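You operate a simulated robot arm through the tools that you are given. There is no shell and no other tool. Be economical: measure what you need, move in short steps, check, and stop when the job is done.

The job below is to be done with a simulated two-armed robot. You get a single attempt, and the scene is never put back.

JOB
Put the 12 mm brass fitting from the top of the dark bench in the grey tray there and the 10 mm brass fitting on top of the green tin. Pull the grey top drawer under the wooden bench open. Any order will do.

The check looks at the end state, three seconds after you hand in, the way a careful person would. Anything else that was tipped, shoved, dropped, spilled or broken makes it a failure.

ROBOT AND FRAMES
Two 7-joint arms with three-finger grippers on one trunk, on a base that drives. Base frame: it is fixed to the floor where the robot stands at the start and does not move with it; the origin is under the middle of the robot, x ahead of it, y to its left, z up; the surface under the hand at the start is at about z = 82.8. Lengths are in cm, angles in rad, forces in N, time in s.
The left shoulder is at the start at [9.9, 12.6, 103.8], the right one opposite. With the tool pointing down near the work surface each hand reaches from about 38 to 86 cm from the robot's upright axis, wherever it stands, measured 20 degrees to its own side. Places, roughly: grey top drawer under the wooden bench [-330, 440, 60]. Payload 2.94 kg a hand.
The tool frame of a hand sits at the grasp point between the pads (the TCP): z along the fingers, y along the line on which they close. The tips reach 3 cm beyond it. The gripper opens to 12.8 cm. The gripper's body begins 9.3 cm behind the TCP.
Orientation is that of the tool frame in the base frame, as a unit quaternion [x, y, z, w]. With the fingers straight down and closing along the base's y, the tool's x points along the base's -x, its y along +y and its z along -z.

CONTROLS
- The arms move only by the tool jog_arm. It takes "left_targets", "right_targets" or both (then of equal length, played together; a hand with none holds still); each is a list that holds one entry, the list of rows, each a list of 6 numbers: the shift along the tool's x, y, z in cm, then the turn, a rotation vector about the tool's x, y, z in rad. In form: [[[tx, ty, tz, ax, ay, az], ...]]. A call has 1 to 20 rows; each row is the pose to reach, as a shift and turn from the pose commanded when the call began, along the tool's axes at that moment. "left_gripper" and "right_gripper" are, for a hand that has rows, the opening, from 0 (shut) to 1 (fully open), set as the call begins (left out, the last holds). Each row takes 0.2 s and may step no farther than 5 cm and 0.15 rad from the row before; otherwise, or with a gripper value out of range, the whole call is refused. A pose out of reach is approached as far as the arm can. The call stops where the force on the tool passes 40 N (or 10 N more than at its start, if that is more) or the arm is blocked; 0.2 s more then pass. The fingers move at their own pace and stop on an object; they squeeze with about 38 N. The grip force told is the motor's: it shows also when the fingers shut on nothing. Time passes only in rows, and 0.2 s behind the last, so rows that repeat a pose let the fingers close. The reply holds the time, the measured pose of the TCP, the force on the tool along the base axes, the opening and the grip force, in the units named above and with some noise, with the torque about the TCP (base axes, N m) and any sound that the robot's microphone picked up.
- Cameras (640 x 400 px; columns grow to the right, rows downward): "scene" is now at [24.14, -0.88, 121.45]; the picture's right is [-0.10, -0.99, 0.00], its down [-0.41, 0.04, -0.91] and it looks along [0.91, -0.09, -0.41] (base axes); focal length 219 px, centre (320, 200). "left" rides on the left gripper at [6.9, 1.5, -12] in its tool frame; the picture's right is [-0.21, 0.98, 0.00], its down [-0.82, -0.18, -0.54] and it looks along [-0.53, -0.12, 0.84] (tool axes); focal length 251 px, centre (320, 200). "right" rides on the right gripper at [6.9, -1.5, -12] in its tool frame; the picture's right is [0.21, 0.98, 0.00], its down [-0.82, 0.18, -0.54] and it looks along [-0.53, 0.12, 0.84] (tool axes); focal length 251 px, centre (320, 200). There is no depth. A picture from a camera that has moved, and an enlarged one, comes with that camera's place and axes in the base frame and with its lens.
- grab_frame(camera): a new picture of that camera. No time passes.
- slide_trunk(by): slides the trunk up (or, below 0, down) by that many cm; the arms and the scene camera ride with it, the base frame stays. It gives what a move gives, with no picture.
- roll_base(legs): drives the robot by 1 to 6 legs, each [ahead, left, turn to the left] in cm, cm and rad, along the robot's own axes; the way and the turn of a leg run together, so that a leg with both is an arc; at most 150 cm and 3.142 rad a leg. The arms and the cameras ride along, it lands a little off, and it stops where it bumps. It gives what a move gives.
- pan_tilt(pan, tilt): turns the head with the scene camera to pan (to the left, within 1.396 rad either way) and tilt (down, from -0.506 to 1.204), counted from straight ahead of the robot. It gives what a move gives.
- enlarge(camera, box): a new picture of the part [left, top, right, bottom] of that camera's present view, enlarged. No time passes.
- hand_in(): hands the job in; it is judged then, once.

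Go step by step. Nothing tells you exact positions but the pictures and the camera data: compare them with the known pose of the tool, close in by small moves and look again before you grip or let go. The budget is 165 turns and 138 pictures, counting those below and the enlarged ones. Unless the task says otherwise, let go and move clear before handing in.

The tools are called by a JSON object that holds its "name" and its "arguments". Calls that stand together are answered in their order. jog_arm: Moves the arms, as the interface text tells. Its arguments: {"type":"object","properties":{"left_targets":{"type":"array","items":{"type":"array","items":{"type":"array","items":{"type":"number"}}}},"left_gripper":{"type":"number"},"right_targets":{"type":"array","items":{"type":"array","items":{"type":"array","items":{"type":"number"}}}},"right_gripper":{"type":"number"}},"required":[]} The other tools are called the same way: slide_trunk (by) slides the trunk up or down; roll_base (legs) drives the base; pan_tilt (pan, tilt) turns the head that bears the scene camera; grab_frame (camera) takes a picture; enlarge (camera, box) takes an enlarged picture of a part of a camera's view; hand_in () hands the job in.

At the start:

```text
t: 0.0
left_tool_pos: [53.34, 23.75, 104.03]
left_ee_rot: [0.0, 1.0, 0.0, 0.0]
left_force: [0.2, -0.4, -0.4]
left_moment: [-0.01, 0.01, -0.01]
left_opening: 12.79
left_finger_force: 0.0
right_tool_pos: [39.11, -13.03, 112.22]
right_ee_rot: [0.0, 1.0, -0.001, 0.001]
right_force: [-0.2, 0.1, -0.4]
right_moment: [-0.01, 0.0, 0.0]
right_opening: 12.8
right_finger_force: 0.1
trunk travel left (down, up): [-25.0, 29.7]
robot x, y, heading: [-0.3, 0.0, 0.004]
head pan, tilt: [-0.101, 0.428]
```

scene: 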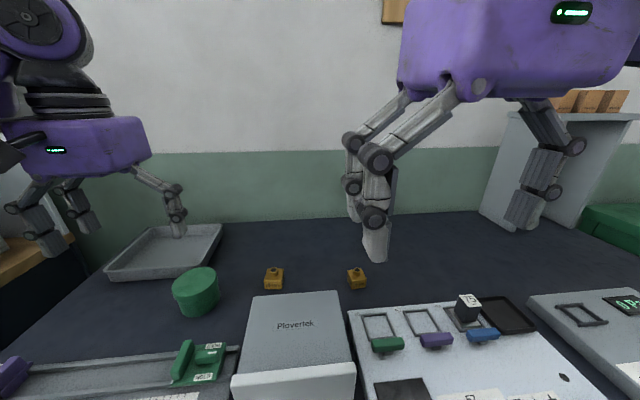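
right: 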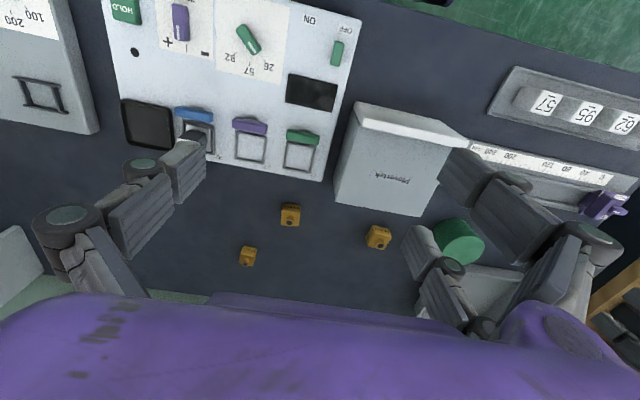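
left: 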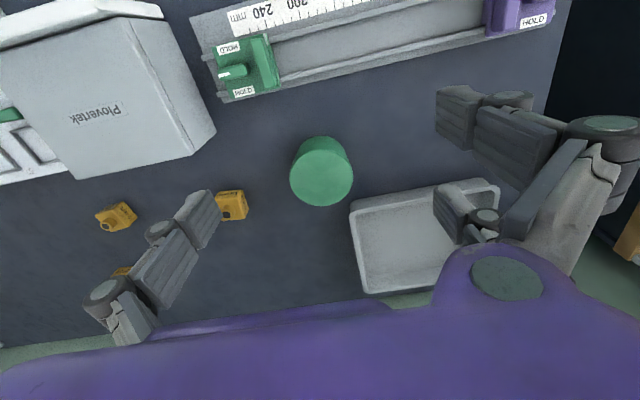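

I see brass fittings between the grey box and the back of the bench: two in the scene view and a third one in the right hand's view. I'll enlarge to tell their sizes apart.

{"name": "enlarge", "arguments": {"camera": "right", "box": [220, 180, 420, 305]}}

{"name": "enlarge", "arguments": {"camera": "left", "box": [80, 160, 280, 285]}}

{"name": "enlarge", "arguments": {"camera": "scene", "box": [240, 230, 400, 330]}}

```text
3.20 times, centred on (320, 242) of right
camera zoom: at [32.18, -14.7, 124.24], right [-0.21, 0.98, 0.0], down [0.82, 0.18, 0.54], along [0.53, 0.12, -0.84], focal length 805 px, centre (320, 64)
```

zoom: 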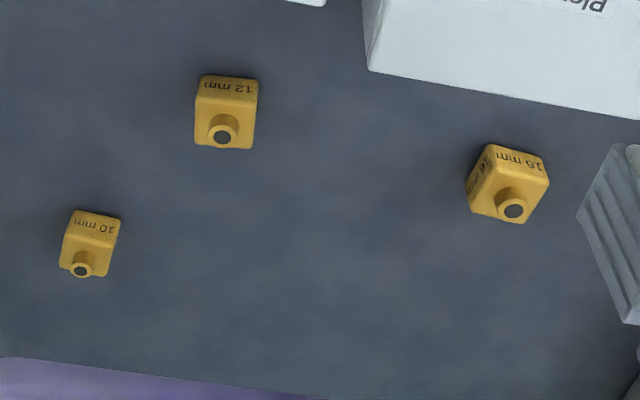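

```text
3.20 times, centred on (180, 222) of left
camera zoom: at [46.49, 25.27, 115.99], right [0.21, 0.98, 0.0], down [0.82, -0.18, 0.54], along [0.53, -0.12, -0.84], focal length 805 px, centre (768, 128)
```

zoom: 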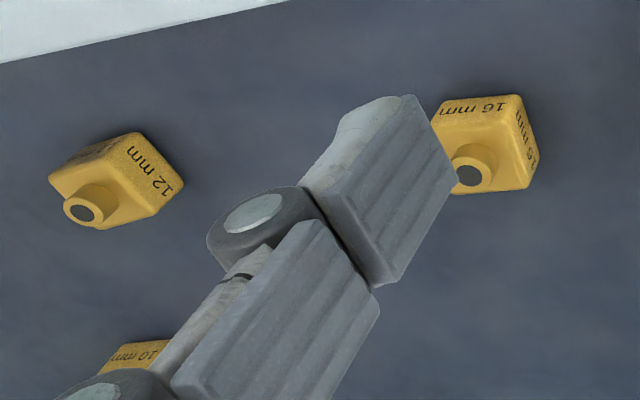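

```text
4.00 times, centred on (320, 280) of scene
camera zoom: at [24.14, -0.88, 121.45], right [-0.1, -0.99, 0.0], down [-0.41, 0.04, -0.91], along [0.91, -0.09, -0.41], focal length 877 px, centre (320, -120)
```

zoom: 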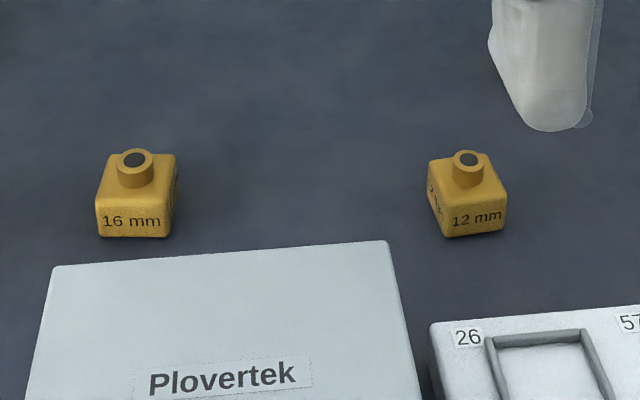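

The labels are readable: the 12 mm fitting is at about (61.5, -13.4), the 10 mm at (75, -21) and the 16 mm decoy at (64, 5). I'll clear the right hand sideways first, then bring the left hand over the 12 mm fitting.

{"name": "jog_arm", "arguments": {"right_targets": [[[0, -5, 0, 0, 0, 0], [0, -10, 0, 0, 0, 0], [0, -15, 0, 0, 0, 0], [0, -20, 0, 0, 0, 0], [0, -22, 0, 0, 0, 0]]]}}

{"name": "jog_arm", "arguments": {"left_targets": [[[-1, -4.6, 0, 0, 0, 0], [-2, -9.2, 0, 0, 0, 0], [-3, -13.8, 0, 0, 0, 0], [-4, -18.4, 0, 0, 0, 0], [-5, -23, 0, 0, 0, 0], [-6, -27.6, 0, 0, 0, 0], [-7, -32.2, 0, 0, 0, 0], [-8, -36.8, 0, 0, 0, -0.1]]], "left_gripper": 0.55}}

{"name": "grab_frame", "arguments": {"camera": "left"}}

{"name": "grab_frame", "arguments": {"camera": "scene"}}

```text
t: 1.2
left_tool_pos: [53.45, 23.86, 104.08]
left_ee_rot: [0.001, 1.0, -0.001, 0.0]
left_force: [-1.0, 0.4, 0.4]
left_moment: [0.0, -0.01, 0.0]
left_opening: 12.81
left_finger_force: 0.1
right_tool_pos: [40.86, -31.31, 108.57]
right_ee_rot: [0.0, 1.0, 0.0, 0.001]
right_force: [0.0, 0.3, 0.5]
right_moment: [-0.04, 0.0, 0.01]
right_opening: 12.78
right_finger_force: 0.0
right hand out of reach, approached as far as the arm can: row 3, 4, 5
trunk travel left (down, up): [-25.0, 29.7]
robot x, y, heading: [-0.0, -0.35, -0.001]
head pan, tilt: [-0.101, 0.428]
```

```text
t: 3.0
left_tool_pos: [61.45, -13.23, 103.93]
left_ee_rot: [-0.051, 0.999, 0.001, 0.0]
left_force: [1.0, -0.1, 0.3]
left_moment: [0.05, 0.03, 0.02]
left_opening: 7.01
left_finger_force: 0.1
right_tool_pos: [40.99, -31.48, 108.48]
right_ee_rot: [0.0, 1.0, 0.001, 0.001]
right_force: [1.0, -0.7, 1.0]
right_moment: [0.04, 0.02, 0.04]
right_opening: 12.79
right_finger_force: 0.1
trunk travel left (down, up): [-25.0, 29.7]
robot x, y, heading: [-0.06, 0.32, 0.002]
head pan, tilt: [-0.101, 0.428]
```

```text
131 pictures are left
camera left: at [54.33, -12.55, 115.9], right [0.12, 0.99, 0.0], down [0.84, -0.1, 0.54], along [0.54, -0.06, -0.84], focal length 251 px, centre (320, 200)
```

left: 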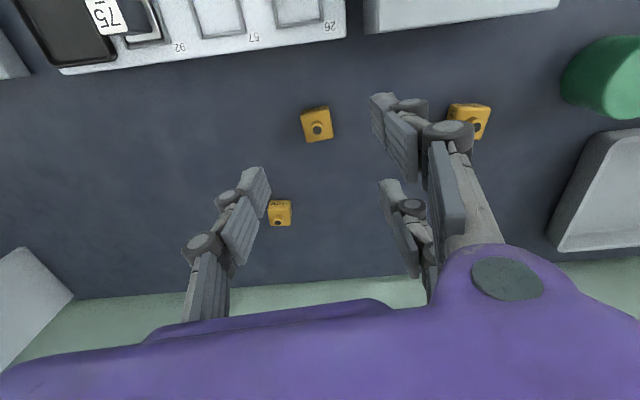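

```text
130 pictures are left
camera scene: at [24.14, -1.06, 121.44], right [-0.1, -0.99, 0.0], down [-0.41, 0.04, -0.91], along [0.91, -0.09, -0.41], focal length 219 px, centre (320, 200)
```

scene: 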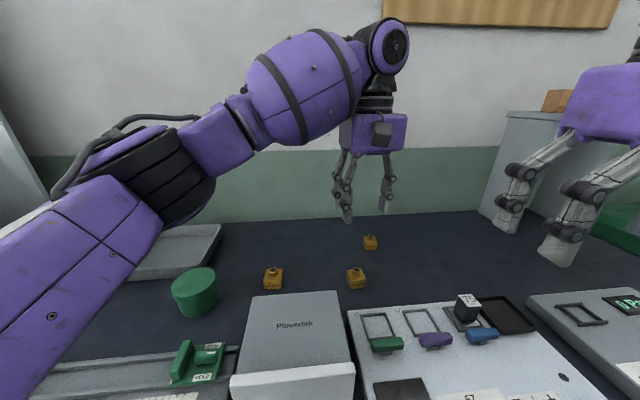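

The 12 mm fitting is near (62.7, -14) by this view. I'll come down part-way with a small correction and look again.

{"name": "jog_arm", "arguments": {"left_targets": [[[-0.5, -0.3, 4.5, 0, 0, 0], [-1, -0.7, 9, 0, 0, 0], [-1, -0.7, 11, 0, 0, 0], [-1, -0.7, 11, 0, 0, 0]]]}}

{"name": "grab_frame", "arguments": {"camera": "left"}}

{"name": "enlarge", "arguments": {"camera": "scene", "box": [280, 200, 440, 300]}}

```text
t: 4.0
left_tool_pos: [62.38, -13.64, 92.95]
left_ee_rot: [-0.05, 0.999, 0.0, -0.001]
left_force: [-0.8, 1.0, 0.4]
left_moment: [-0.01, 0.04, -0.02]
left_opening: 7.06
left_finger_force: 0.1
right_tool_pos: [40.89, -31.31, 108.65]
right_ee_rot: [0.0, 1.0, 0.001, 0.0]
right_force: [0.9, -0.2, -1.1]
right_moment: [-0.01, -0.03, 0.0]
right_opening: 12.77
right_finger_force: 0.1
trunk travel left (down, up): [-25.0, 29.7]
robot x, y, heading: [0.12, -0.31, 0.0]
head pan, tilt: [-0.101, 0.428]
```

```text
129 pictures are left
camera left: at [55.42, -12.84, 104.96], right [0.12, 0.99, 0.0], down [0.84, -0.1, 0.54], along [0.54, -0.06, -0.84], focal length 251 px, centre (320, 200)
```

left: 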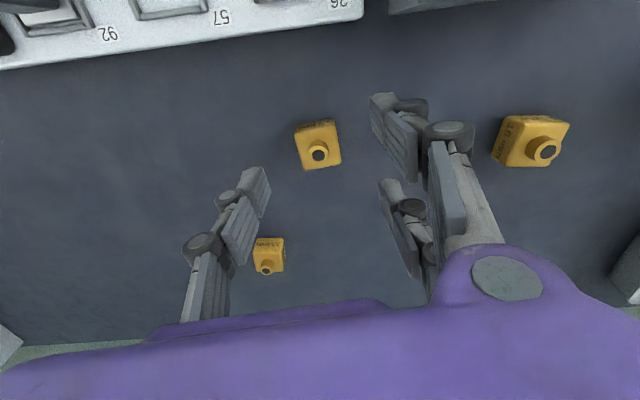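

```text
4.00 times, centred on (360, 250) of scene
camera zoom: at [24.13, -0.89, 121.45], right [-0.1, -0.99, 0.0], down [-0.41, 0.04, -0.91], along [0.91, -0.09, -0.41], focal length 877 px, centre (160, 0)
```

zoom: 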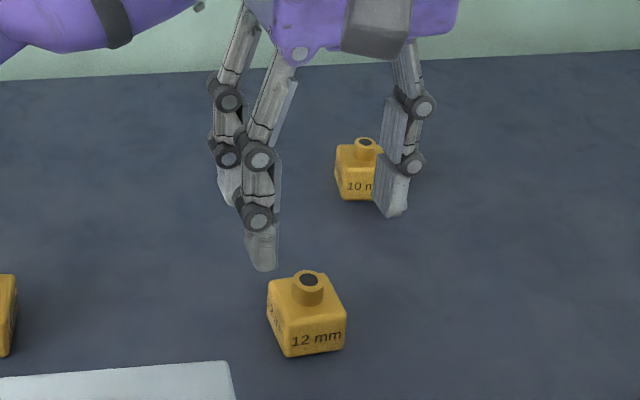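

The fitting sits at about (63.0, -13.8), almost under the hand. I'll shift 0.6 cm ahead, go down and check before gripping.

{"name": "jog_arm", "arguments": {"left_targets": [[[-0.6, -0.1, 2, 0, 0, 0], [-0.6, -0.1, 4, 0, 0, 0], [-0.6, -0.1, 5.5, 0, 0, 0], [-0.6, -0.1, 6.5, 0, 0, 0], [-0.6, -0.1, 6.5, 0, 0, 0]]]}}

{"name": "grab_frame", "arguments": {"camera": "left"}}

{"name": "enlarge", "arguments": {"camera": "scene", "box": [280, 200, 440, 300]}}

```text
t: 5.2
left_tool_pos: [63.07, -13.65, 86.59]
left_ee_rot: [-0.05, 0.999, 0.0, 0.0]
left_force: [-1.0, -0.5, 0.3]
left_moment: [0.01, 0.01, -0.01]
left_opening: 7.06
left_finger_force: 0.0
right_tool_pos: [40.86, -31.46, 108.56]
right_ee_rot: [-0.001, 1.0, 0.0, 0.0]
right_force: [-0.5, -0.1, -0.2]
right_moment: [0.02, 0.01, 0.0]
right_opening: 12.81
right_finger_force: 0.1
trunk travel left (down, up): [-25.0, 29.7]
robot x, y, heading: [-0.02, -0.01, 0.007]
head pan, tilt: [-0.101, 0.428]
```

```text
127 pictures are left
camera left: at [55.99, -12.9, 98.52], right [0.12, 0.99, 0.0], down [0.84, -0.1, 0.54], along [0.54, -0.06, -0.84], focal length 251 px, centre (320, 200)
```

left: 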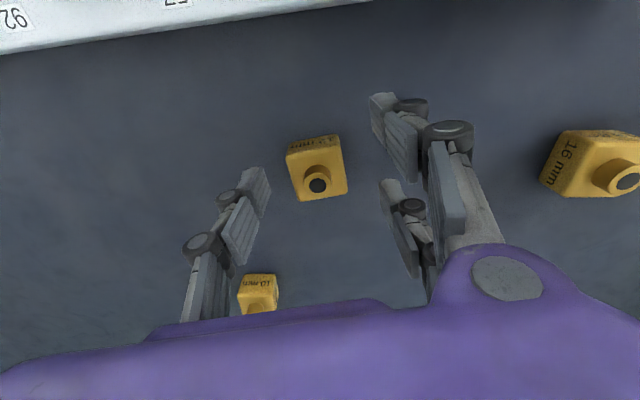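

```text
4.00 times, centred on (360, 250) of scene
camera zoom: at [24.13, -0.89, 121.45], right [-0.1, -0.99, 0.0], down [-0.41, 0.04, -0.91], along [0.91, -0.09, -0.41], focal length 877 px, centre (160, 0)
```

zoom: 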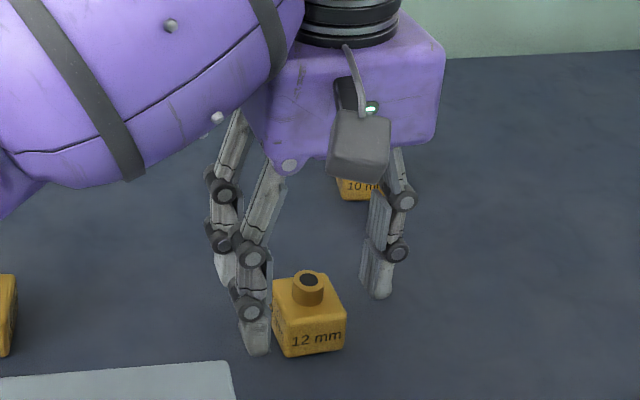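

The fitting is centred between the fingers. I'll nudge back 0.3 cm and close.

{"name": "jog_arm", "arguments": {"left_targets": [[[0.3, -0.1, 0.2, 0, 0, 0], [0.3, -0.1, 0.2, 0, 0, 0], [0.3, -0.1, 0.2, 0, 0, 0], [0.3, -0.1, 0.2, 0, 0, 0], [0.3, -0.1, 0.2, 0, 0, 0]]], "left_gripper": 0}}

{"name": "grab_frame", "arguments": {"camera": "left"}}

```text
t: 6.4
left_tool_pos: [62.74, -13.88, 86.44]
left_ee_rot: [-0.051, 0.999, 0.0, 0.0]
left_force: [0.9, -1.3, 0.9]
left_moment: [0.01, -0.04, 0.02]
left_opening: 1.66
left_finger_force: 38.1
right_tool_pos: [41.02, -31.2, 108.64]
right_ee_rot: [0.0, 1.0, 0.0, 0.001]
right_force: [0.8, -0.4, 0.9]
right_moment: [-0.02, -0.02, -0.01]
right_opening: 12.8
right_finger_force: 0.0
trunk travel left (down, up): [-25.0, 29.7]
robot x, y, heading: [0.19, -0.02, 0.001]
head pan, tilt: [-0.101, 0.428]
```

```text
125 pictures are left
camera left: at [55.72, -13.01, 98.33], right [0.12, 0.99, 0.0], down [0.84, -0.1, 0.54], along [0.54, -0.06, -0.84], focal length 251 px, centre (320, 200)
```

left: 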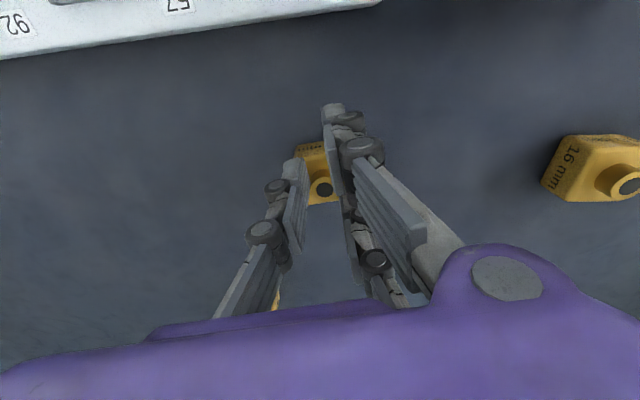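

The opening reads 1.66 cm, narrower than the fitting's body, so it may be holding the neck. I'll look closer from the scene camera.

{"name": "enlarge", "arguments": {"camera": "scene", "box": [310, 230, 400, 295]}}

{"name": "enlarge", "arguments": {"camera": "left", "box": [260, 90, 400, 230]}}

```text
6.15 times, centred on (355, 262) of scene
camera zoom: at [24.14, -0.88, 121.45], right [-0.1, -0.99, 0.0], down [-0.41, 0.04, -0.91], along [0.91, -0.09, -0.41], focal length 1349 px, centre (105, -185)
```

zoom: 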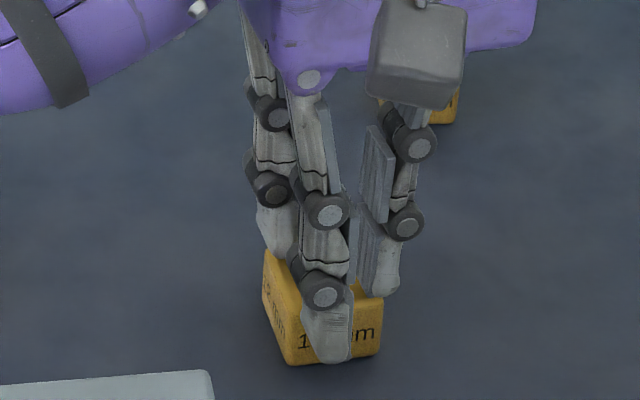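

```text
2.86 times, centred on (330, 160) of left
camera zoom: at [55.72, -13.01, 98.33], right [0.12, 0.99, 0.0], down [0.84, -0.1, 0.54], along [0.54, -0.06, -0.84], focal length 718 px, centre (291, 314)
```

zoom: 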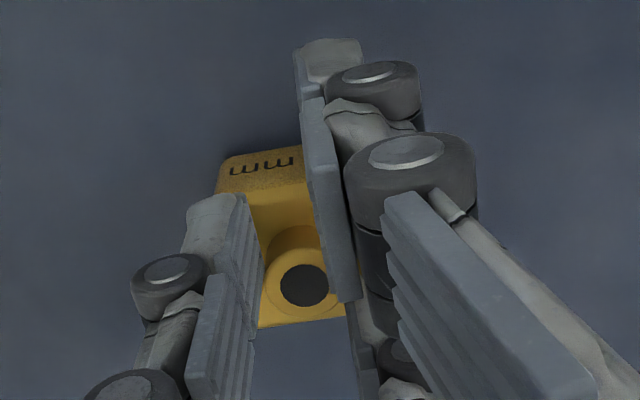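

The fingers look to be around the neck and body. I'll lift by just 1.5 cm and see whether the fitting comes along securely.

{"name": "jog_arm", "arguments": {"left_targets": [[[0, 0, -0.5, 0, 0, 0], [0, 0, -1, 0, 0, 0], [0, 0, -1.5, 0, 0, 0]]]}}

{"name": "enlarge", "arguments": {"camera": "scene", "box": [310, 230, 400, 295]}}

{"name": "enlarge", "arguments": {"camera": "left", "box": [260, 90, 400, 230]}}

```text
t: 7.2
left_tool_pos: [62.72, -13.81, 87.8]
left_ee_rot: [-0.05, 0.999, 0.0, 0.0]
left_force: [-0.1, 0.1, -2.6]
left_moment: [-0.03, 0.04, -0.01]
left_opening: 1.64
left_finger_force: 37.8
right_tool_pos: [41.05, -31.31, 108.62]
right_ee_rot: [0.0, 1.0, 0.0, 0.0]
right_force: [0.7, 0.4, 0.2]
right_moment: [0.0, 0.01, -0.02]
right_opening: 12.79
right_finger_force: 0.0
trunk travel left (down, up): [-25.0, 29.7]
robot x, y, heading: [-0.24, 0.28, -0.003]
head pan, tilt: [-0.101, 0.428]
```

```text
6.15 times, centred on (355, 262) of scene
camera zoom: at [24.16, -0.89, 121.44], right [-0.1, -0.99, 0.0], down [-0.41, 0.04, -0.91], along [0.91, -0.09, -0.41], focal length 1349 px, centre (105, -185)
```

zoom: 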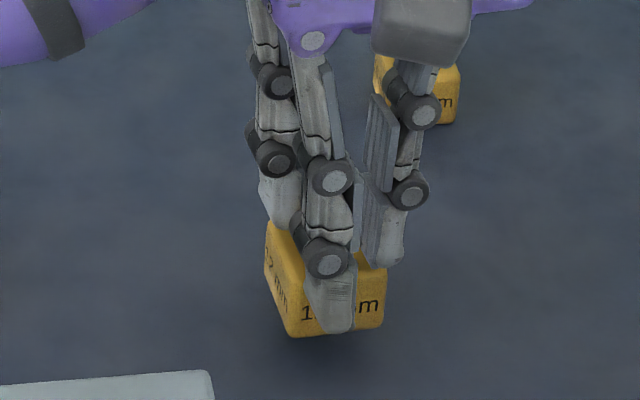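

```text
2.86 times, centred on (330, 160) of left
camera zoom: at [55.71, -13.03, 99.78], right [0.12, 0.99, 0.0], down [0.84, -0.1, 0.54], along [0.54, -0.06, -0.84], focal length 718 px, centre (291, 314)
```

zoom: 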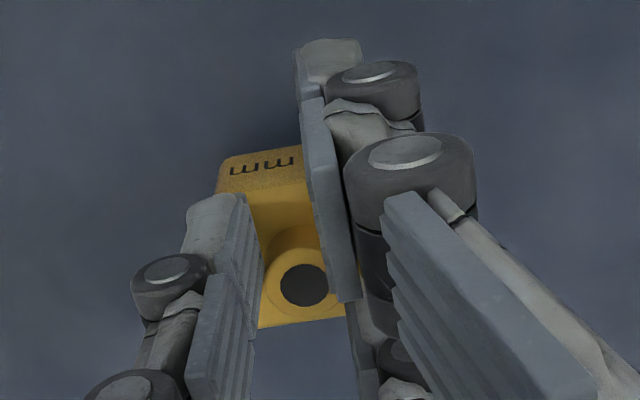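

The fitting hangs firmly. I'll lift it to about z = 100 and carry it left toward the grey tray, stopping short for a look.

{"name": "jog_arm", "arguments": {"left_targets": [[[0, 0, -4, 0, 0, 0], [0, 0, -8, 0, 0, 0], [0, 0, -12, 0, 0, 0], [-1.07, 4.1, -12.5, 0, 0, 0], [-2.1, 8.2, -12.5, 0, 0, 0], [-3.2, 12.3, -12.5, 0, 0, 0], [-4.3, 16.4, -12.5, 0, 0, 0], [-5.3, 20.5, -12.5, 0, 0, 0], [-6.4, 24.6, -12.5, 0, 0, 0], [-7.5, 28.7, -12.5, 0, 0, 0], [-8.5, 32.8, -12.5, 0, 0, 0], [-9.6, 36.9, -12.5, 0, 0, 0], [-10.7, 41.1, -12.5, 0, 0, 0.1], [-10.7, 41.1, -12.5, 0, 0, 0.1]]]}}

{"name": "grab_frame", "arguments": {"camera": "left"}}

{"name": "grab_frame", "arguments": {"camera": "scene"}}

```text
t: 10.2
left_tool_pos: [69.37, 28.17, 100.36]
left_ee_rot: [0.0, 1.0, 0.0, 0.0]
left_force: [0.2, 0.7, -2.6]
left_moment: [0.04, 0.02, 0.02]
left_opening: 1.63
left_finger_force: 38.1
right_tool_pos: [40.93, -31.27, 108.56]
right_ee_rot: [0.0, 1.0, 0.001, 0.001]
right_force: [-0.3, 0.0, -0.1]
right_moment: [0.05, 0.03, 0.03]
right_opening: 12.8
right_finger_force: 0.0
trunk travel left (down, up): [-25.0, 29.7]
robot x, y, heading: [0.18, -0.4, 0.001]
head pan, tilt: [-0.101, 0.428]
```

```text
120 pictures are left
camera left: at [62.49, 29.66, 112.34], right [0.22, 0.98, 0.0], down [0.82, -0.18, 0.54], along [0.53, -0.12, -0.84], focal length 251 px, centre (320, 200)
```

left: 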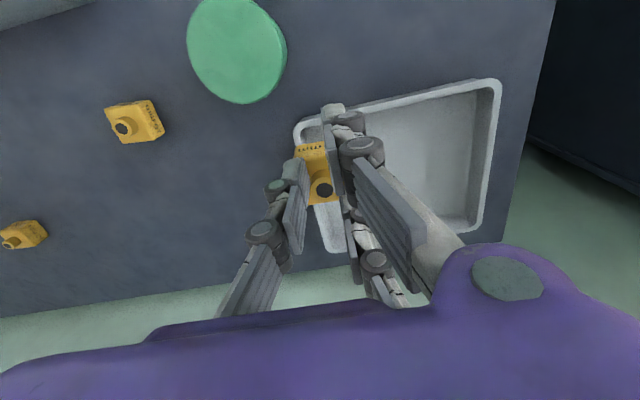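

```text
119 pictures are left
camera scene: at [24.18, -0.95, 121.44], right [-0.1, -0.99, 0.0], down [-0.41, 0.04, -0.91], along [0.91, -0.09, -0.41], focal length 219 px, centre (320, 200)
```

scene: 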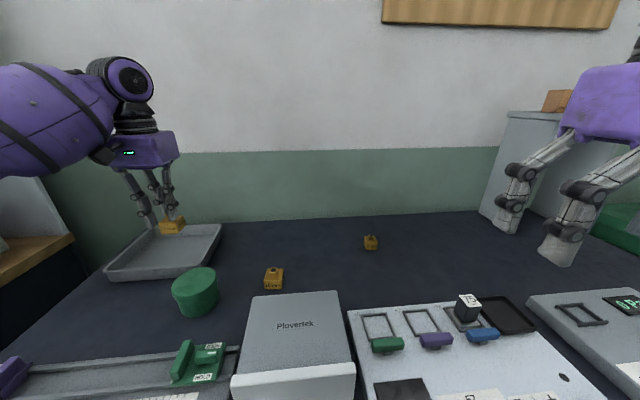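

The tray spans about x 69.5–88, y 25.4–46. I'll move over its middle at (76.5, 35.7) and come down partly.

{"name": "jog_arm", "arguments": {"left_targets": [[[-3.5, 3.8, 0, 0, 0, 0], [-7, 7.5, 0, 0, 0, 0], [-7, 7.5, 4, 0, 0, 0], [-7, 7.5, 8, 0, 0, 0], [-7, 7.5, 10.5, 0, 0, 0], [-7, 7.5, 10.5, 0, 0, 0]]]}}

{"name": "enlarge", "arguments": {"camera": "scene", "box": [80, 160, 280, 285]}}

{"name": "grab_frame", "arguments": {"camera": "left"}}

```text
refused: row 1 steps farther than a row can; nothing moved
```

```text
3.20 times, centred on (180, 222) of scene
camera zoom: at [24.18, -0.95, 121.44], right [-0.1, -0.99, 0.0], down [-0.41, 0.04, -0.91], along [0.91, -0.09, -0.41], focal length 701 px, centre (768, 128)
```

zoom: 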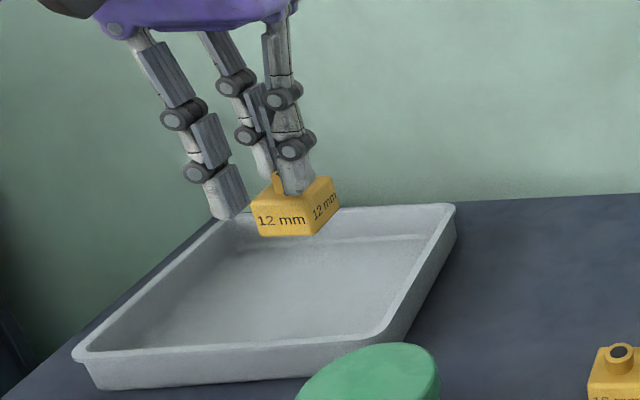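

```text
117 pictures are left
camera left: at [62.49, 29.66, 112.34], right [0.22, 0.98, 0.0], down [0.82, -0.18, 0.54], along [0.53, -0.12, -0.84], focal length 251 px, centre (320, 200)
```

left: 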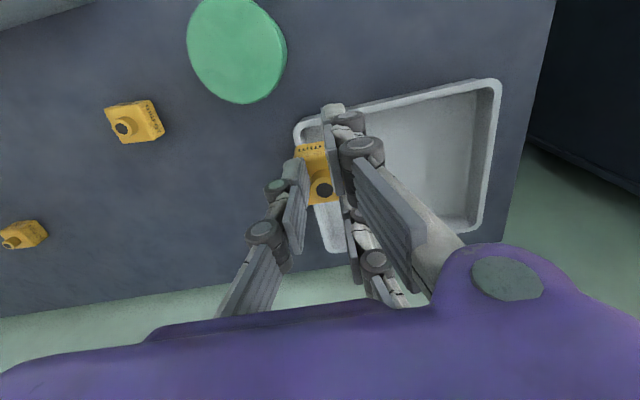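

The first step was just too long; I'll split it. The fitting is held by its neck, upright.

{"name": "jog_arm", "arguments": {"left_targets": [[[-2.4, 2.5, 0, 0, 0, 0], [-4.8, 5, 0, 0, 0, 0], [-7, 7.5, 0, 0, 0, 0], [-7, 7.5, 4, 0, 0, 0], [-7, 7.5, 8, 0, 0, 0], [-7, 7.5, 10.5, 0, 0, 0], [-7, 7.5, 10.5, 0, 0, 0]]]}}

{"name": "enlarge", "arguments": {"camera": "scene", "box": [80, 160, 280, 285]}}

```text
t: 11.8
left_tool_pos: [76.28, 35.76, 89.82]
left_ee_rot: [0.0, 1.0, 0.0, 0.0]
left_force: [-0.3, -0.5, -2.5]
left_moment: [0.01, 0.03, -0.02]
left_opening: 1.64
left_finger_force: 37.9
right_tool_pos: [40.99, -31.27, 108.53]
right_ee_rot: [0.0, 1.0, 0.0, 0.001]
right_force: [0.9, -0.3, 0.0]
right_moment: [0.04, 0.0, 0.01]
right_opening: 12.79
right_finger_force: 0.1
trunk travel left (down, up): [-25.0, 29.7]
robot x, y, heading: [-0.07, -0.13, 0.003]
head pan, tilt: [-0.101, 0.428]
```

```text
3.20 times, centred on (180, 222) of scene
camera zoom: at [24.15, -0.89, 121.45], right [-0.1, -0.99, 0.0], down [-0.41, 0.04, -0.91], along [0.91, -0.09, -0.41], focal length 701 px, centre (768, 128)
```

zoom: 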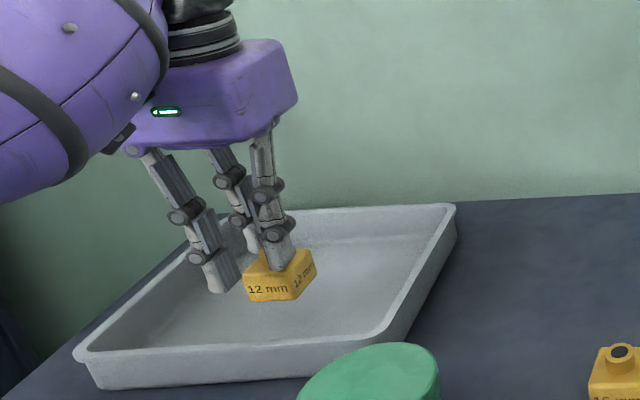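

It hovers inside the tray. I'll lower it to just above the tray floor in small steps.

{"name": "jog_arm", "arguments": {"left_targets": [[[0, 0, 1, 0, 0, 0], [0, 0, 1.8, 0, 0, 0], [0, 0, 2.2, 0, 0, 0], [0, 0, 2.4, 0, 0, 0]]]}}

{"name": "enlarge", "arguments": {"camera": "scene", "box": [120, 220, 200, 270]}}

```text
t: 12.8
left_tool_pos: [76.27, 35.84, 87.31]
left_ee_rot: [0.0, 1.0, -0.001, 0.0]
left_force: [0.5, -0.3, -3.1]
left_moment: [-0.02, 0.02, 0.01]
left_opening: 1.66
left_finger_force: 38.0
right_tool_pos: [41.03, -31.29, 108.41]
right_ee_rot: [0.0, 1.0, 0.0, 0.001]
right_force: [-1.0, -0.5, -0.1]
right_moment: [-0.04, -0.02, -0.04]
right_opening: 12.84
right_finger_force: 0.0
trunk travel left (down, up): [-25.0, 29.7]
robot x, y, heading: [-0.15, 0.15, -0.002]
head pan, tilt: [-0.101, 0.428]
```

```text
8.00 times, centred on (160, 245) of scene
camera zoom: at [24.17, -0.87, 121.44], right [-0.1, -0.99, 0.0], down [-0.41, 0.04, -0.91], along [0.91, -0.09, -0.41], focal length 1753 px, centre (1600, -160)
```

zoom: 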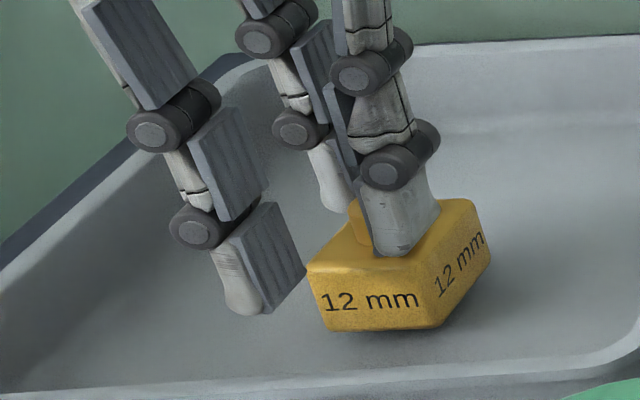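

Still no contact, and a thin shadow gap remains. I'll go on down in 0.15 cm steps.

{"name": "jog_arm", "arguments": {"left_targets": [[[0, 0, 0.15, 0, 0, 0], [0, 0, 0.3, 0, 0, 0], [0, 0, 0.4, 0, 0, 0]]]}}

```text
t: 13.6
left_tool_pos: [76.38, 35.64, 86.99]
left_ee_rot: [0.0, 1.0, 0.0, 0.0]
left_force: [-0.1, -0.3, -3.1]
left_moment: [0.04, 0.05, 0.0]
left_opening: 1.6
left_finger_force: 37.9
right_tool_pos: [40.93, -31.26, 108.51]
right_ee_rot: [0.0, 1.0, 0.0, 0.001]
right_force: [0.8, 0.6, -0.2]
right_moment: [-0.03, -0.02, -0.03]
right_opening: 12.83
right_finger_force: 0.1
trunk travel left (down, up): [-25.0, 29.7]
robot x, y, heading: [-0.05, 0.13, 0.001]
head pan, tilt: [-0.101, 0.428]
```

{"name": "jog_arm", "arguments": {"left_targets": [[[0, 0, 0.1, 0, 0, 0], [0, 0, 0.2, 0, 0, 0]]]}}

{"name": "enlarge", "arguments": {"camera": "scene", "box": [120, 220, 200, 270]}}

```text
t: 14.2
left_tool_pos: [76.31, 35.75, 86.88]
left_ee_rot: [0.0, 1.0, 0.0, 0.0]
left_force: [-0.4, 0.3, 1.5]
left_moment: [0.01, 0.02, -0.02]
left_opening: 1.64
left_finger_force: 38.4
right_tool_pos: [41.01, -31.35, 108.69]
right_ee_rot: [0.0, 1.0, 0.0, 0.001]
right_force: [0.6, -0.4, 0.3]
right_moment: [0.01, -0.01, 0.0]
right_opening: 12.79
right_finger_force: 0.1
trunk travel left (down, up): [-25.0, 29.7]
robot x, y, heading: [-0.23, -0.08, 0.002]
head pan, tilt: [-0.101, 0.428]
```

```text
8.00 times, centred on (160, 245) of scene
camera zoom: at [24.14, -0.88, 121.45], right [-0.1, -0.99, 0.0], down [-0.41, 0.04, -0.91], along [0.91, -0.09, -0.41], focal length 1753 px, centre (1600, -160)
```

zoom: 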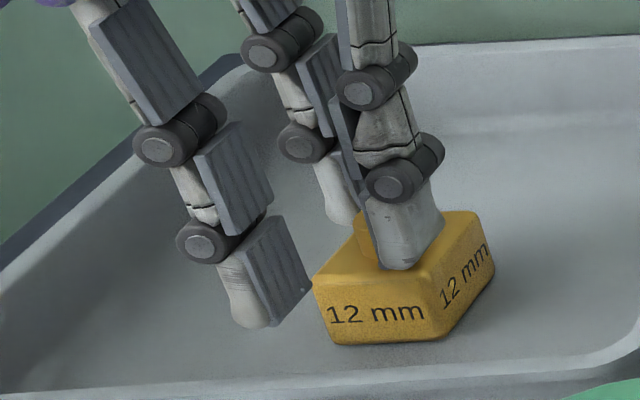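

Contact: the force sign has flipped, so it rests on the tray floor. Release and rise straight up.

{"name": "jog_arm", "arguments": {"left_targets": [[[0, 0, 0, 0, 0, 0], [0, 0, 0, 0, 0, 0], [0, 0, -2, 0, 0, 0], [0, 0, -6, 0, 0, 0], [0, 0, -10, 0, 0, 0], [0, 0, -14, 0, 0, 0]]], "left_gripper": 0.4}}

{"name": "grab_frame", "arguments": {"camera": "left"}}

{"name": "grab_frame", "arguments": {"camera": "scene"}}

```text
t: 15.6
left_tool_pos: [76.23, 35.68, 101.01]
left_ee_rot: [0.0, 1.0, 0.0, 0.001]
left_force: [0.1, 0.3, -0.5]
left_moment: [0.02, -0.04, 0.0]
left_opening: 5.1
left_finger_force: 0.0
right_tool_pos: [40.85, -31.44, 108.69]
right_ee_rot: [0.0, 1.0, 0.001, 0.001]
right_force: [-0.1, -0.6, -0.2]
right_moment: [-0.01, -0.07, 0.01]
right_opening: 12.83
right_finger_force: 0.0
trunk travel left (down, up): [-25.0, 29.7]
robot x, y, heading: [-0.18, -0.09, -0.003]
head pan, tilt: [-0.101, 0.428]
```

```text
113 pictures are left
camera left: at [69.32, 37.1, 112.86], right [0.21, 0.98, 0.0], down [0.82, -0.18, 0.54], along [0.53, -0.11, -0.84], focal length 251 px, centre (320, 200)
```

left: 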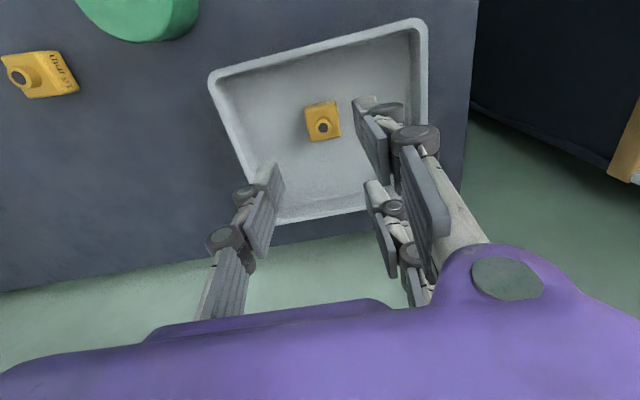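

```text
112 pictures are left
camera scene: at [24.05, -0.95, 121.47], right [-0.1, -0.99, 0.0], down [-0.41, 0.04, -0.91], along [0.91, -0.09, -0.41], focal length 219 px, centre (320, 200)
```

scene: 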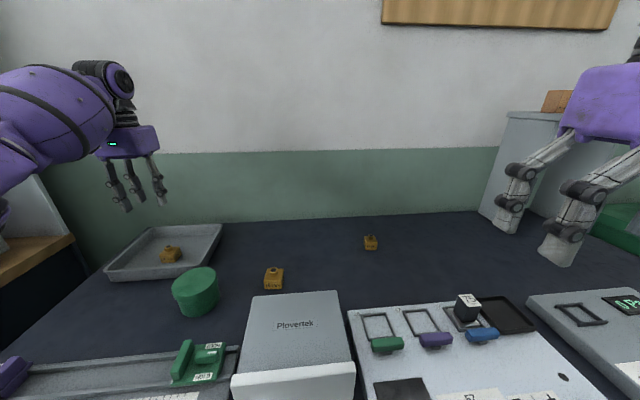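

The 12 mm fitting stands in the tray. Next the 10 mm one at about (75.8, -21.1) with the right hand; I'll draw the left hand back out of the way at the same time.

{"name": "jog_arm", "arguments": {"right_targets": [[[-4.3, 1.3, 1, 0, 0, 0], [-8.6, 2.6, 2, 0, 0, 0], [-13, 3.9, 3, 0, 0, 0], [-17.3, 5.2, 4, 0, 0, 0], [-21.6, 6.4, 5, 0, 0, 0], [-26, 7.7, 6, 0, 0, 0], [-30.4, 9, 7, 0, 0, 0], [-34.8, 10.2, 8, 0, 0, 0], [-34.8, 10.2, 8, 0, 0, 0]]], "right_gripper": 0.4, "left_targets": [[[3, 0.5, -1, 0, 0, 0], [6, 1, -2, 0, 0, 0], [9, 2, -3, 0, 0, 0], [12, 2.5, -4, 0, 0, 0], [15, 3, -5, 0, 0, 0], [18, 3.5, -5, 0, 0, 0], [20, 4, -5, 0, 0, 0], [21, 5, -5, 0, 0, 0], [21, 5, -5, 0, 0, 0]]]}}

{"name": "grab_frame", "arguments": {"camera": "right"}}

{"name": "grab_frame", "arguments": {"camera": "scene"}}

```text
t: 17.6
left_tool_pos: [55.18, 40.45, 105.84]
left_ee_rot: [0.0, 1.0, 0.0, -0.001]
left_force: [0.1, -1.0, 1.0]
left_moment: [0.02, -0.02, 0.01]
left_opening: 5.1
left_finger_force: 0.0
right_tool_pos: [75.67, -21.24, 100.71]
right_ee_rot: [0.0, 1.0, 0.0, 0.001]
right_force: [-1.0, -0.5, -0.2]
right_moment: [0.04, -0.02, -0.02]
right_opening: 5.12
right_finger_force: 0.0
trunk travel left (down, up): [-25.0, 29.7]
robot x, y, heading: [0.25, 0.15, -0.004]
head pan, tilt: [-0.101, 0.428]
```

```text
111 pictures are left
camera right: at [68.73, -22.82, 112.7], right [-0.21, 0.98, 0.0], down [0.82, 0.18, 0.54], along [0.53, 0.12, -0.84], focal length 251 px, centre (320, 200)
```

right: 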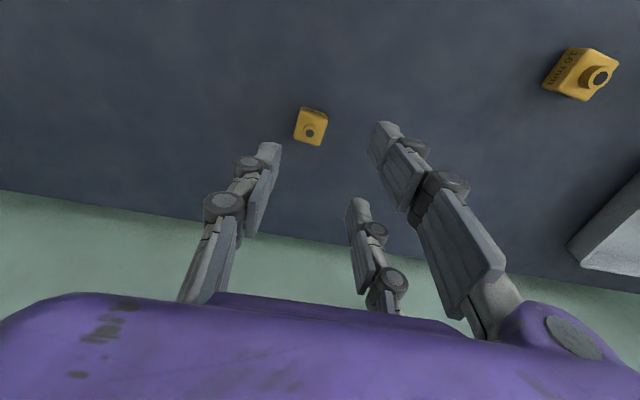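

```text
110 pictures are left
camera scene: at [24.09, -0.99, 121.46], right [-0.1, -0.99, 0.0], down [-0.41, 0.04, -0.91], along [0.91, -0.09, -0.41], focal length 219 px, centre (320, 200)
```

scene: 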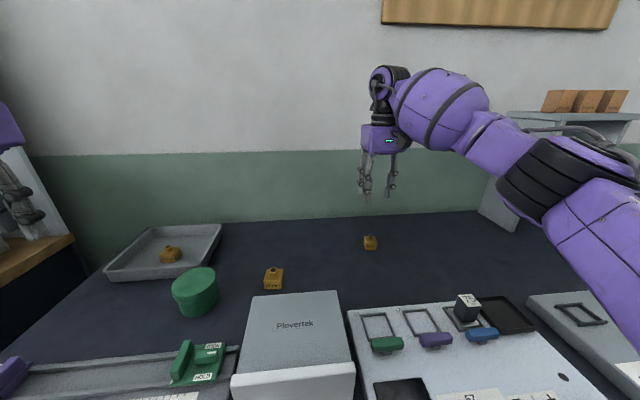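

The 10 mm fitting is at about (76.7, -21.8). I'll correct and descend part-way.

{"name": "jog_arm", "arguments": {"right_targets": [[[-0.5, -0.3, 4, 0, 0, 0], [-0.9, -0.6, 8, 0, 0, 0], [-0.9, -0.6, 9.5, 0, 0, 0], [-0.9, -0.6, 9.5, 0, 0, 0]]]}}

{"name": "grab_frame", "arguments": {"camera": "right"}}

{"name": "enlarge", "arguments": {"camera": "scene", "box": [320, 190, 420, 260]}}

```text
t: 18.6
left_tool_pos: [55.25, 40.75, 105.81]
left_ee_rot: [-0.001, 1.0, 0.0, 0.0]
left_force: [-0.1, -0.3, -0.1]
left_moment: [-0.01, -0.01, 0.02]
left_opening: 5.1
left_finger_force: 0.1
right_tool_pos: [76.78, -21.65, 91.08]
right_ee_rot: [-0.001, 1.0, 0.001, 0.001]
right_force: [-1.0, -0.2, -0.1]
right_moment: [-0.01, 0.05, 0.02]
right_opening: 5.14
right_finger_force: 0.0
trunk travel left (down, up): [-25.0, 29.7]
robot x, y, heading: [-0.18, -0.02, 0.001]
head pan, tilt: [-0.101, 0.428]
```

```text
109 pictures are left
camera right: at [69.66, -23.27, 103.16], right [-0.21, 0.98, 0.0], down [0.82, 0.18, 0.54], along [0.53, 0.12, -0.84], focal length 251 px, centre (320, 200)
```

right: 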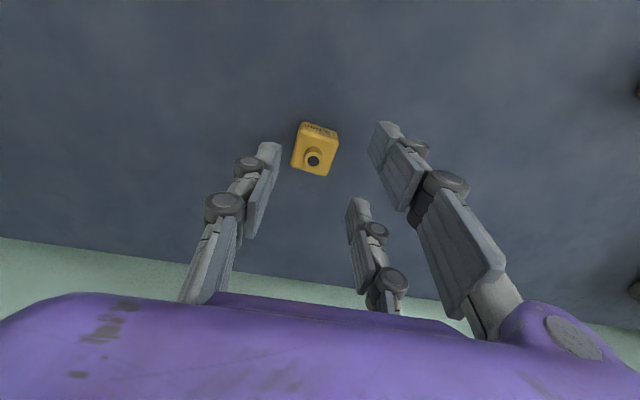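

```text
5.71 times, centred on (370, 225) of scene
camera zoom: at [24.14, -0.88, 121.45], right [-0.1, -0.99, 0.0], down [-0.41, 0.04, -0.91], along [0.91, -0.09, -0.41], focal length 1252 px, centre (34, 57)
```

zoom: 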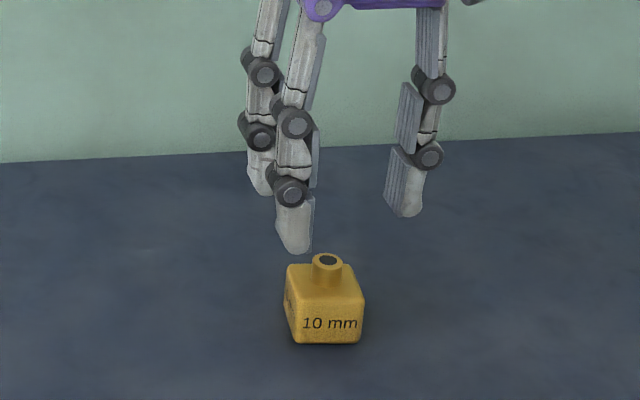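

Nearly centred: I'll shift 0.2 cm ahead and 0.4 cm to the right, then go down to z ≈ 86.1 and look before gripping.

{"name": "jog_arm", "arguments": {"right_targets": [[[-0.2, -0.4, 0, 0, 0, 0], [-0.2, -0.4, 2, 0, 0, 0], [-0.2, -0.4, 4, 0, 0, 0], [-0.2, -0.4, 5, 0, 0, 0], [-0.2, -0.4, 5, 0, 0, 0]]]}}

{"name": "grab_frame", "arguments": {"camera": "right"}}

{"name": "enlarge", "arguments": {"camera": "scene", "box": [320, 200, 420, 270]}}

```text
t: 19.8
left_tool_pos: [55.32, 40.72, 105.88]
left_ee_rot: [0.0, 1.0, 0.001, -0.001]
left_force: [0.5, 0.7, -0.2]
left_moment: [0.01, -0.01, -0.02]
left_opening: 5.14
left_finger_force: 0.0
right_tool_pos: [76.88, -22.1, 86.08]
right_ee_rot: [0.0, 1.0, 0.0, 0.001]
right_force: [-0.8, 0.0, -1.3]
right_moment: [-0.01, 0.0, -0.04]
right_opening: 5.12
right_finger_force: 0.0
trunk travel left (down, up): [-25.0, 29.7]
robot x, y, heading: [0.15, -0.0, 0.004]
head pan, tilt: [-0.101, 0.428]
```

```text
107 pictures are left
camera right: at [69.95, -23.67, 98.14], right [-0.21, 0.98, 0.0], down [0.82, 0.18, 0.54], along [0.53, 0.12, -0.84], focal length 251 px, centre (320, 200)
```

right: 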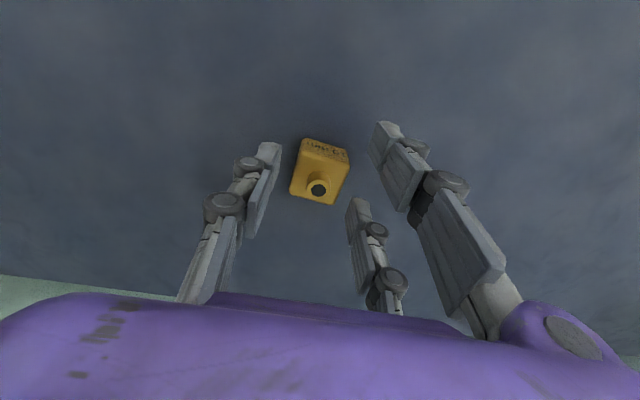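

```text
5.71 times, centred on (370, 235) of scene
camera zoom: at [24.14, -0.88, 121.45], right [-0.1, -0.99, 0.0], down [-0.41, 0.04, -0.91], along [0.91, -0.09, -0.41], focal length 1252 px, centre (34, 0)
```

zoom: 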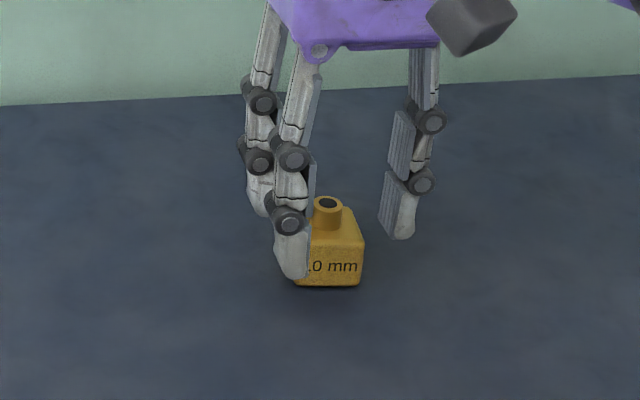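

The neck sits exactly at the grasp point in the hand's view. Closing now, then a short lift.

{"name": "jog_arm", "arguments": {"right_targets": [[[0, 0, 0, 0, 0, 0], [0, 0, 0, 0, 0, 0], [0, 0, 0, 0, 0, 0], [0, 0, 0, 0, 0, 0], [0, 0, -0.7, 0, 0, 0], [0, 0, -1.5, 0, 0, 0]]], "right_gripper": 0}}

{"name": "enlarge", "arguments": {"camera": "scene", "box": [320, 200, 420, 270]}}

{"name": "grab_frame", "arguments": {"camera": "right"}}

```text
t: 21.2
left_tool_pos: [55.25, 40.62, 105.72]
left_ee_rot: [0.0, 1.0, 0.0, 0.0]
left_force: [-1.4, 0.3, 0.0]
left_moment: [-0.01, 0.01, 0.0]
left_opening: 5.12
left_finger_force: 0.1
right_tool_pos: [76.94, -22.09, 87.59]
right_ee_rot: [-0.001, 1.0, 0.0, 0.001]
right_force: [0.0, -0.2, -3.5]
right_moment: [-0.01, 0.05, 0.02]
right_opening: 1.21
right_finger_force: 37.7
trunk travel left (down, up): [-25.0, 29.7]
robot x, y, heading: [-0.16, -0.32, 0.002]
head pan, tilt: [-0.101, 0.428]
```

```text
5.71 times, centred on (370, 235) of scene
camera zoom: at [24.15, -0.88, 121.44], right [-0.1, -0.99, 0.0], down [-0.41, 0.04, -0.91], along [0.91, -0.09, -0.41], focal length 1252 px, centre (34, 0)
```

zoom: 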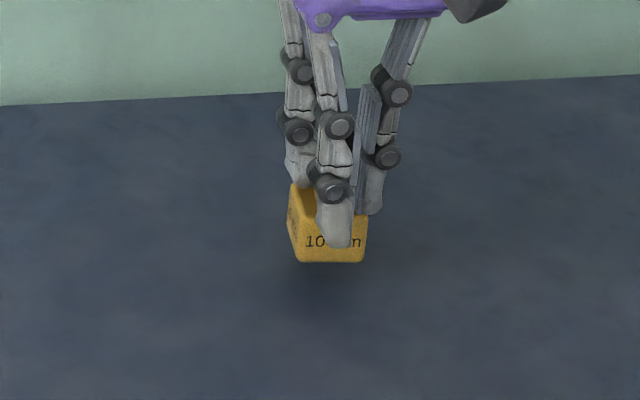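

```text
104 pictures are left
camera right: at [69.94, -23.68, 99.69], right [-0.21, 0.98, 0.0], down [0.82, 0.18, 0.54], along [0.53, 0.12, -0.84], focal length 251 px, centre (320, 200)
```

right: 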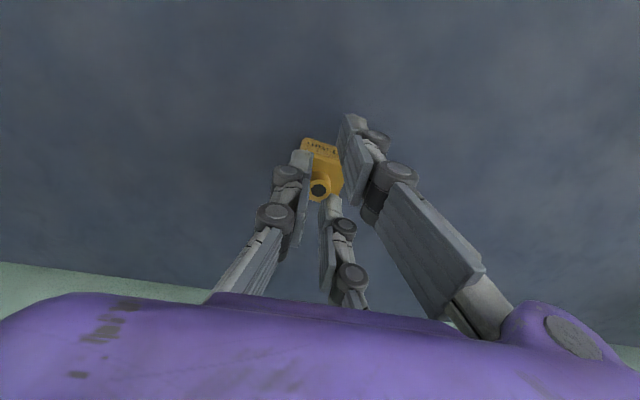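

Held. Now lift, draw the left hand further back, and carry the 10 mm fitting to just above the tin at about (61.7, 22.2).

{"name": "jog_arm", "arguments": {"left_targets": [[[3, 1, 0, 0, 0, 0], [6, 2, 0, 0, 0, 0], [9, 4, 0, 0, 0, 0], [11, 5, 0, 0, 0, 0]]], "right_targets": [[[0, 0, -4, 0, 0, 0], [0, 0, -8, 0, 0, 0], [0, 0, -12, 0, 0, 0], [0, 0, -14, 0, 0, 0]]]}}

{"name": "jog_arm", "arguments": {"right_targets": [[[1.4, 4, 0, 0, 0, 0], [2.8, 8, 0, 0, 0, 0], [4.2, 12, 0, 0, 0, 0], [5.6, 16, 0, 0, 0, 0], [7, 20, 0, 0, 0, 0], [8.4, 24, 0, 0, 0, 0], [9.8, 28, 0, 0, 0, 0], [11.2, 32, 0, 0, 0, 0], [12.6, 36, 0, 0, 0, 0], [14, 40, 0, 0, 0, 0], [15.2, 44.2, 0, 0, 0, 0], [15.2, 44.2, 0, 0, 0, 0]]]}}

{"name": "grab_frame", "arguments": {"camera": "right"}}

{"name": "grab_frame", "arguments": {"camera": "scene"}}

```text
t: 22.2
left_tool_pos: [44.26, 45.65, 105.8]
left_ee_rot: [0.0, 1.0, 0.001, 0.001]
left_force: [0.4, 0.1, -0.8]
left_moment: [0.03, -0.03, -0.02]
left_opening: 5.13
left_finger_force: 0.0
right_tool_pos: [76.86, -22.2, 101.64]
right_ee_rot: [0.0, 1.0, 0.0, 0.001]
right_force: [1.2, -0.1, -1.6]
right_moment: [-0.03, 0.0, 0.04]
right_opening: 1.2
right_finger_force: 37.5
trunk travel left (down, up): [-25.0, 29.7]
robot x, y, heading: [-0.09, -0.07, 0.001]
head pan, tilt: [-0.101, 0.428]
```

```text
t: 24.8
left_tool_pos: [44.31, 45.62, 105.83]
left_ee_rot: [-0.001, 1.0, 0.0, 0.0]
left_force: [0.5, 0.5, -1.4]
left_moment: [0.04, -0.02, 0.02]
left_opening: 5.09
left_finger_force: 0.1
right_tool_pos: [61.88, 22.01, 101.49]
right_ee_rot: [0.001, 1.0, 0.0, 0.0]
right_force: [-0.2, -0.3, -3.1]
right_moment: [0.02, 0.03, -0.06]
right_opening: 1.18
right_finger_force: 38.1
trunk travel left (down, up): [-25.0, 29.7]
robot x, y, heading: [0.08, -0.3, 0.0]
head pan, tilt: [-0.101, 0.428]
```

```text
103 pictures are left
camera right: at [54.92, 20.4, 113.61], right [-0.21, 0.98, 0.0], down [0.82, 0.18, 0.54], along [0.53, 0.12, -0.84], focal length 251 px, centre (320, 200)
```

right: 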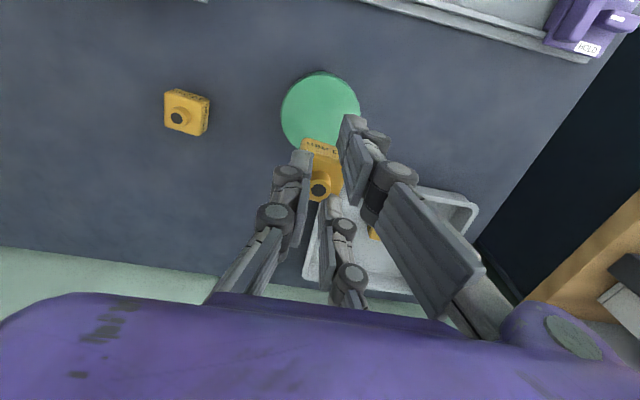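

```text
102 pictures are left
camera scene: at [24.2, -1.0, 121.43], right [-0.1, -0.99, 0.0], down [-0.41, 0.04, -0.91], along [0.91, -0.09, -0.41], focal length 219 px, centre (320, 200)
```

scene: 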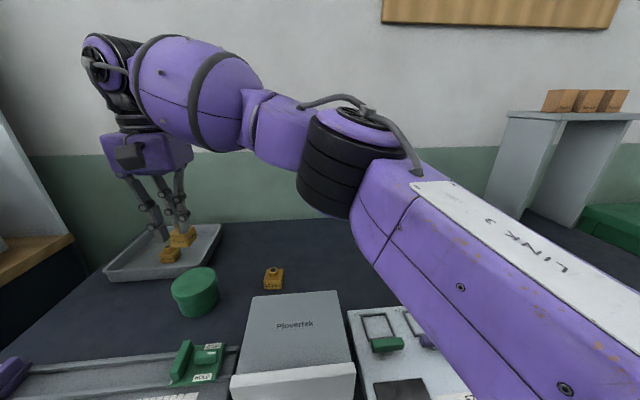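

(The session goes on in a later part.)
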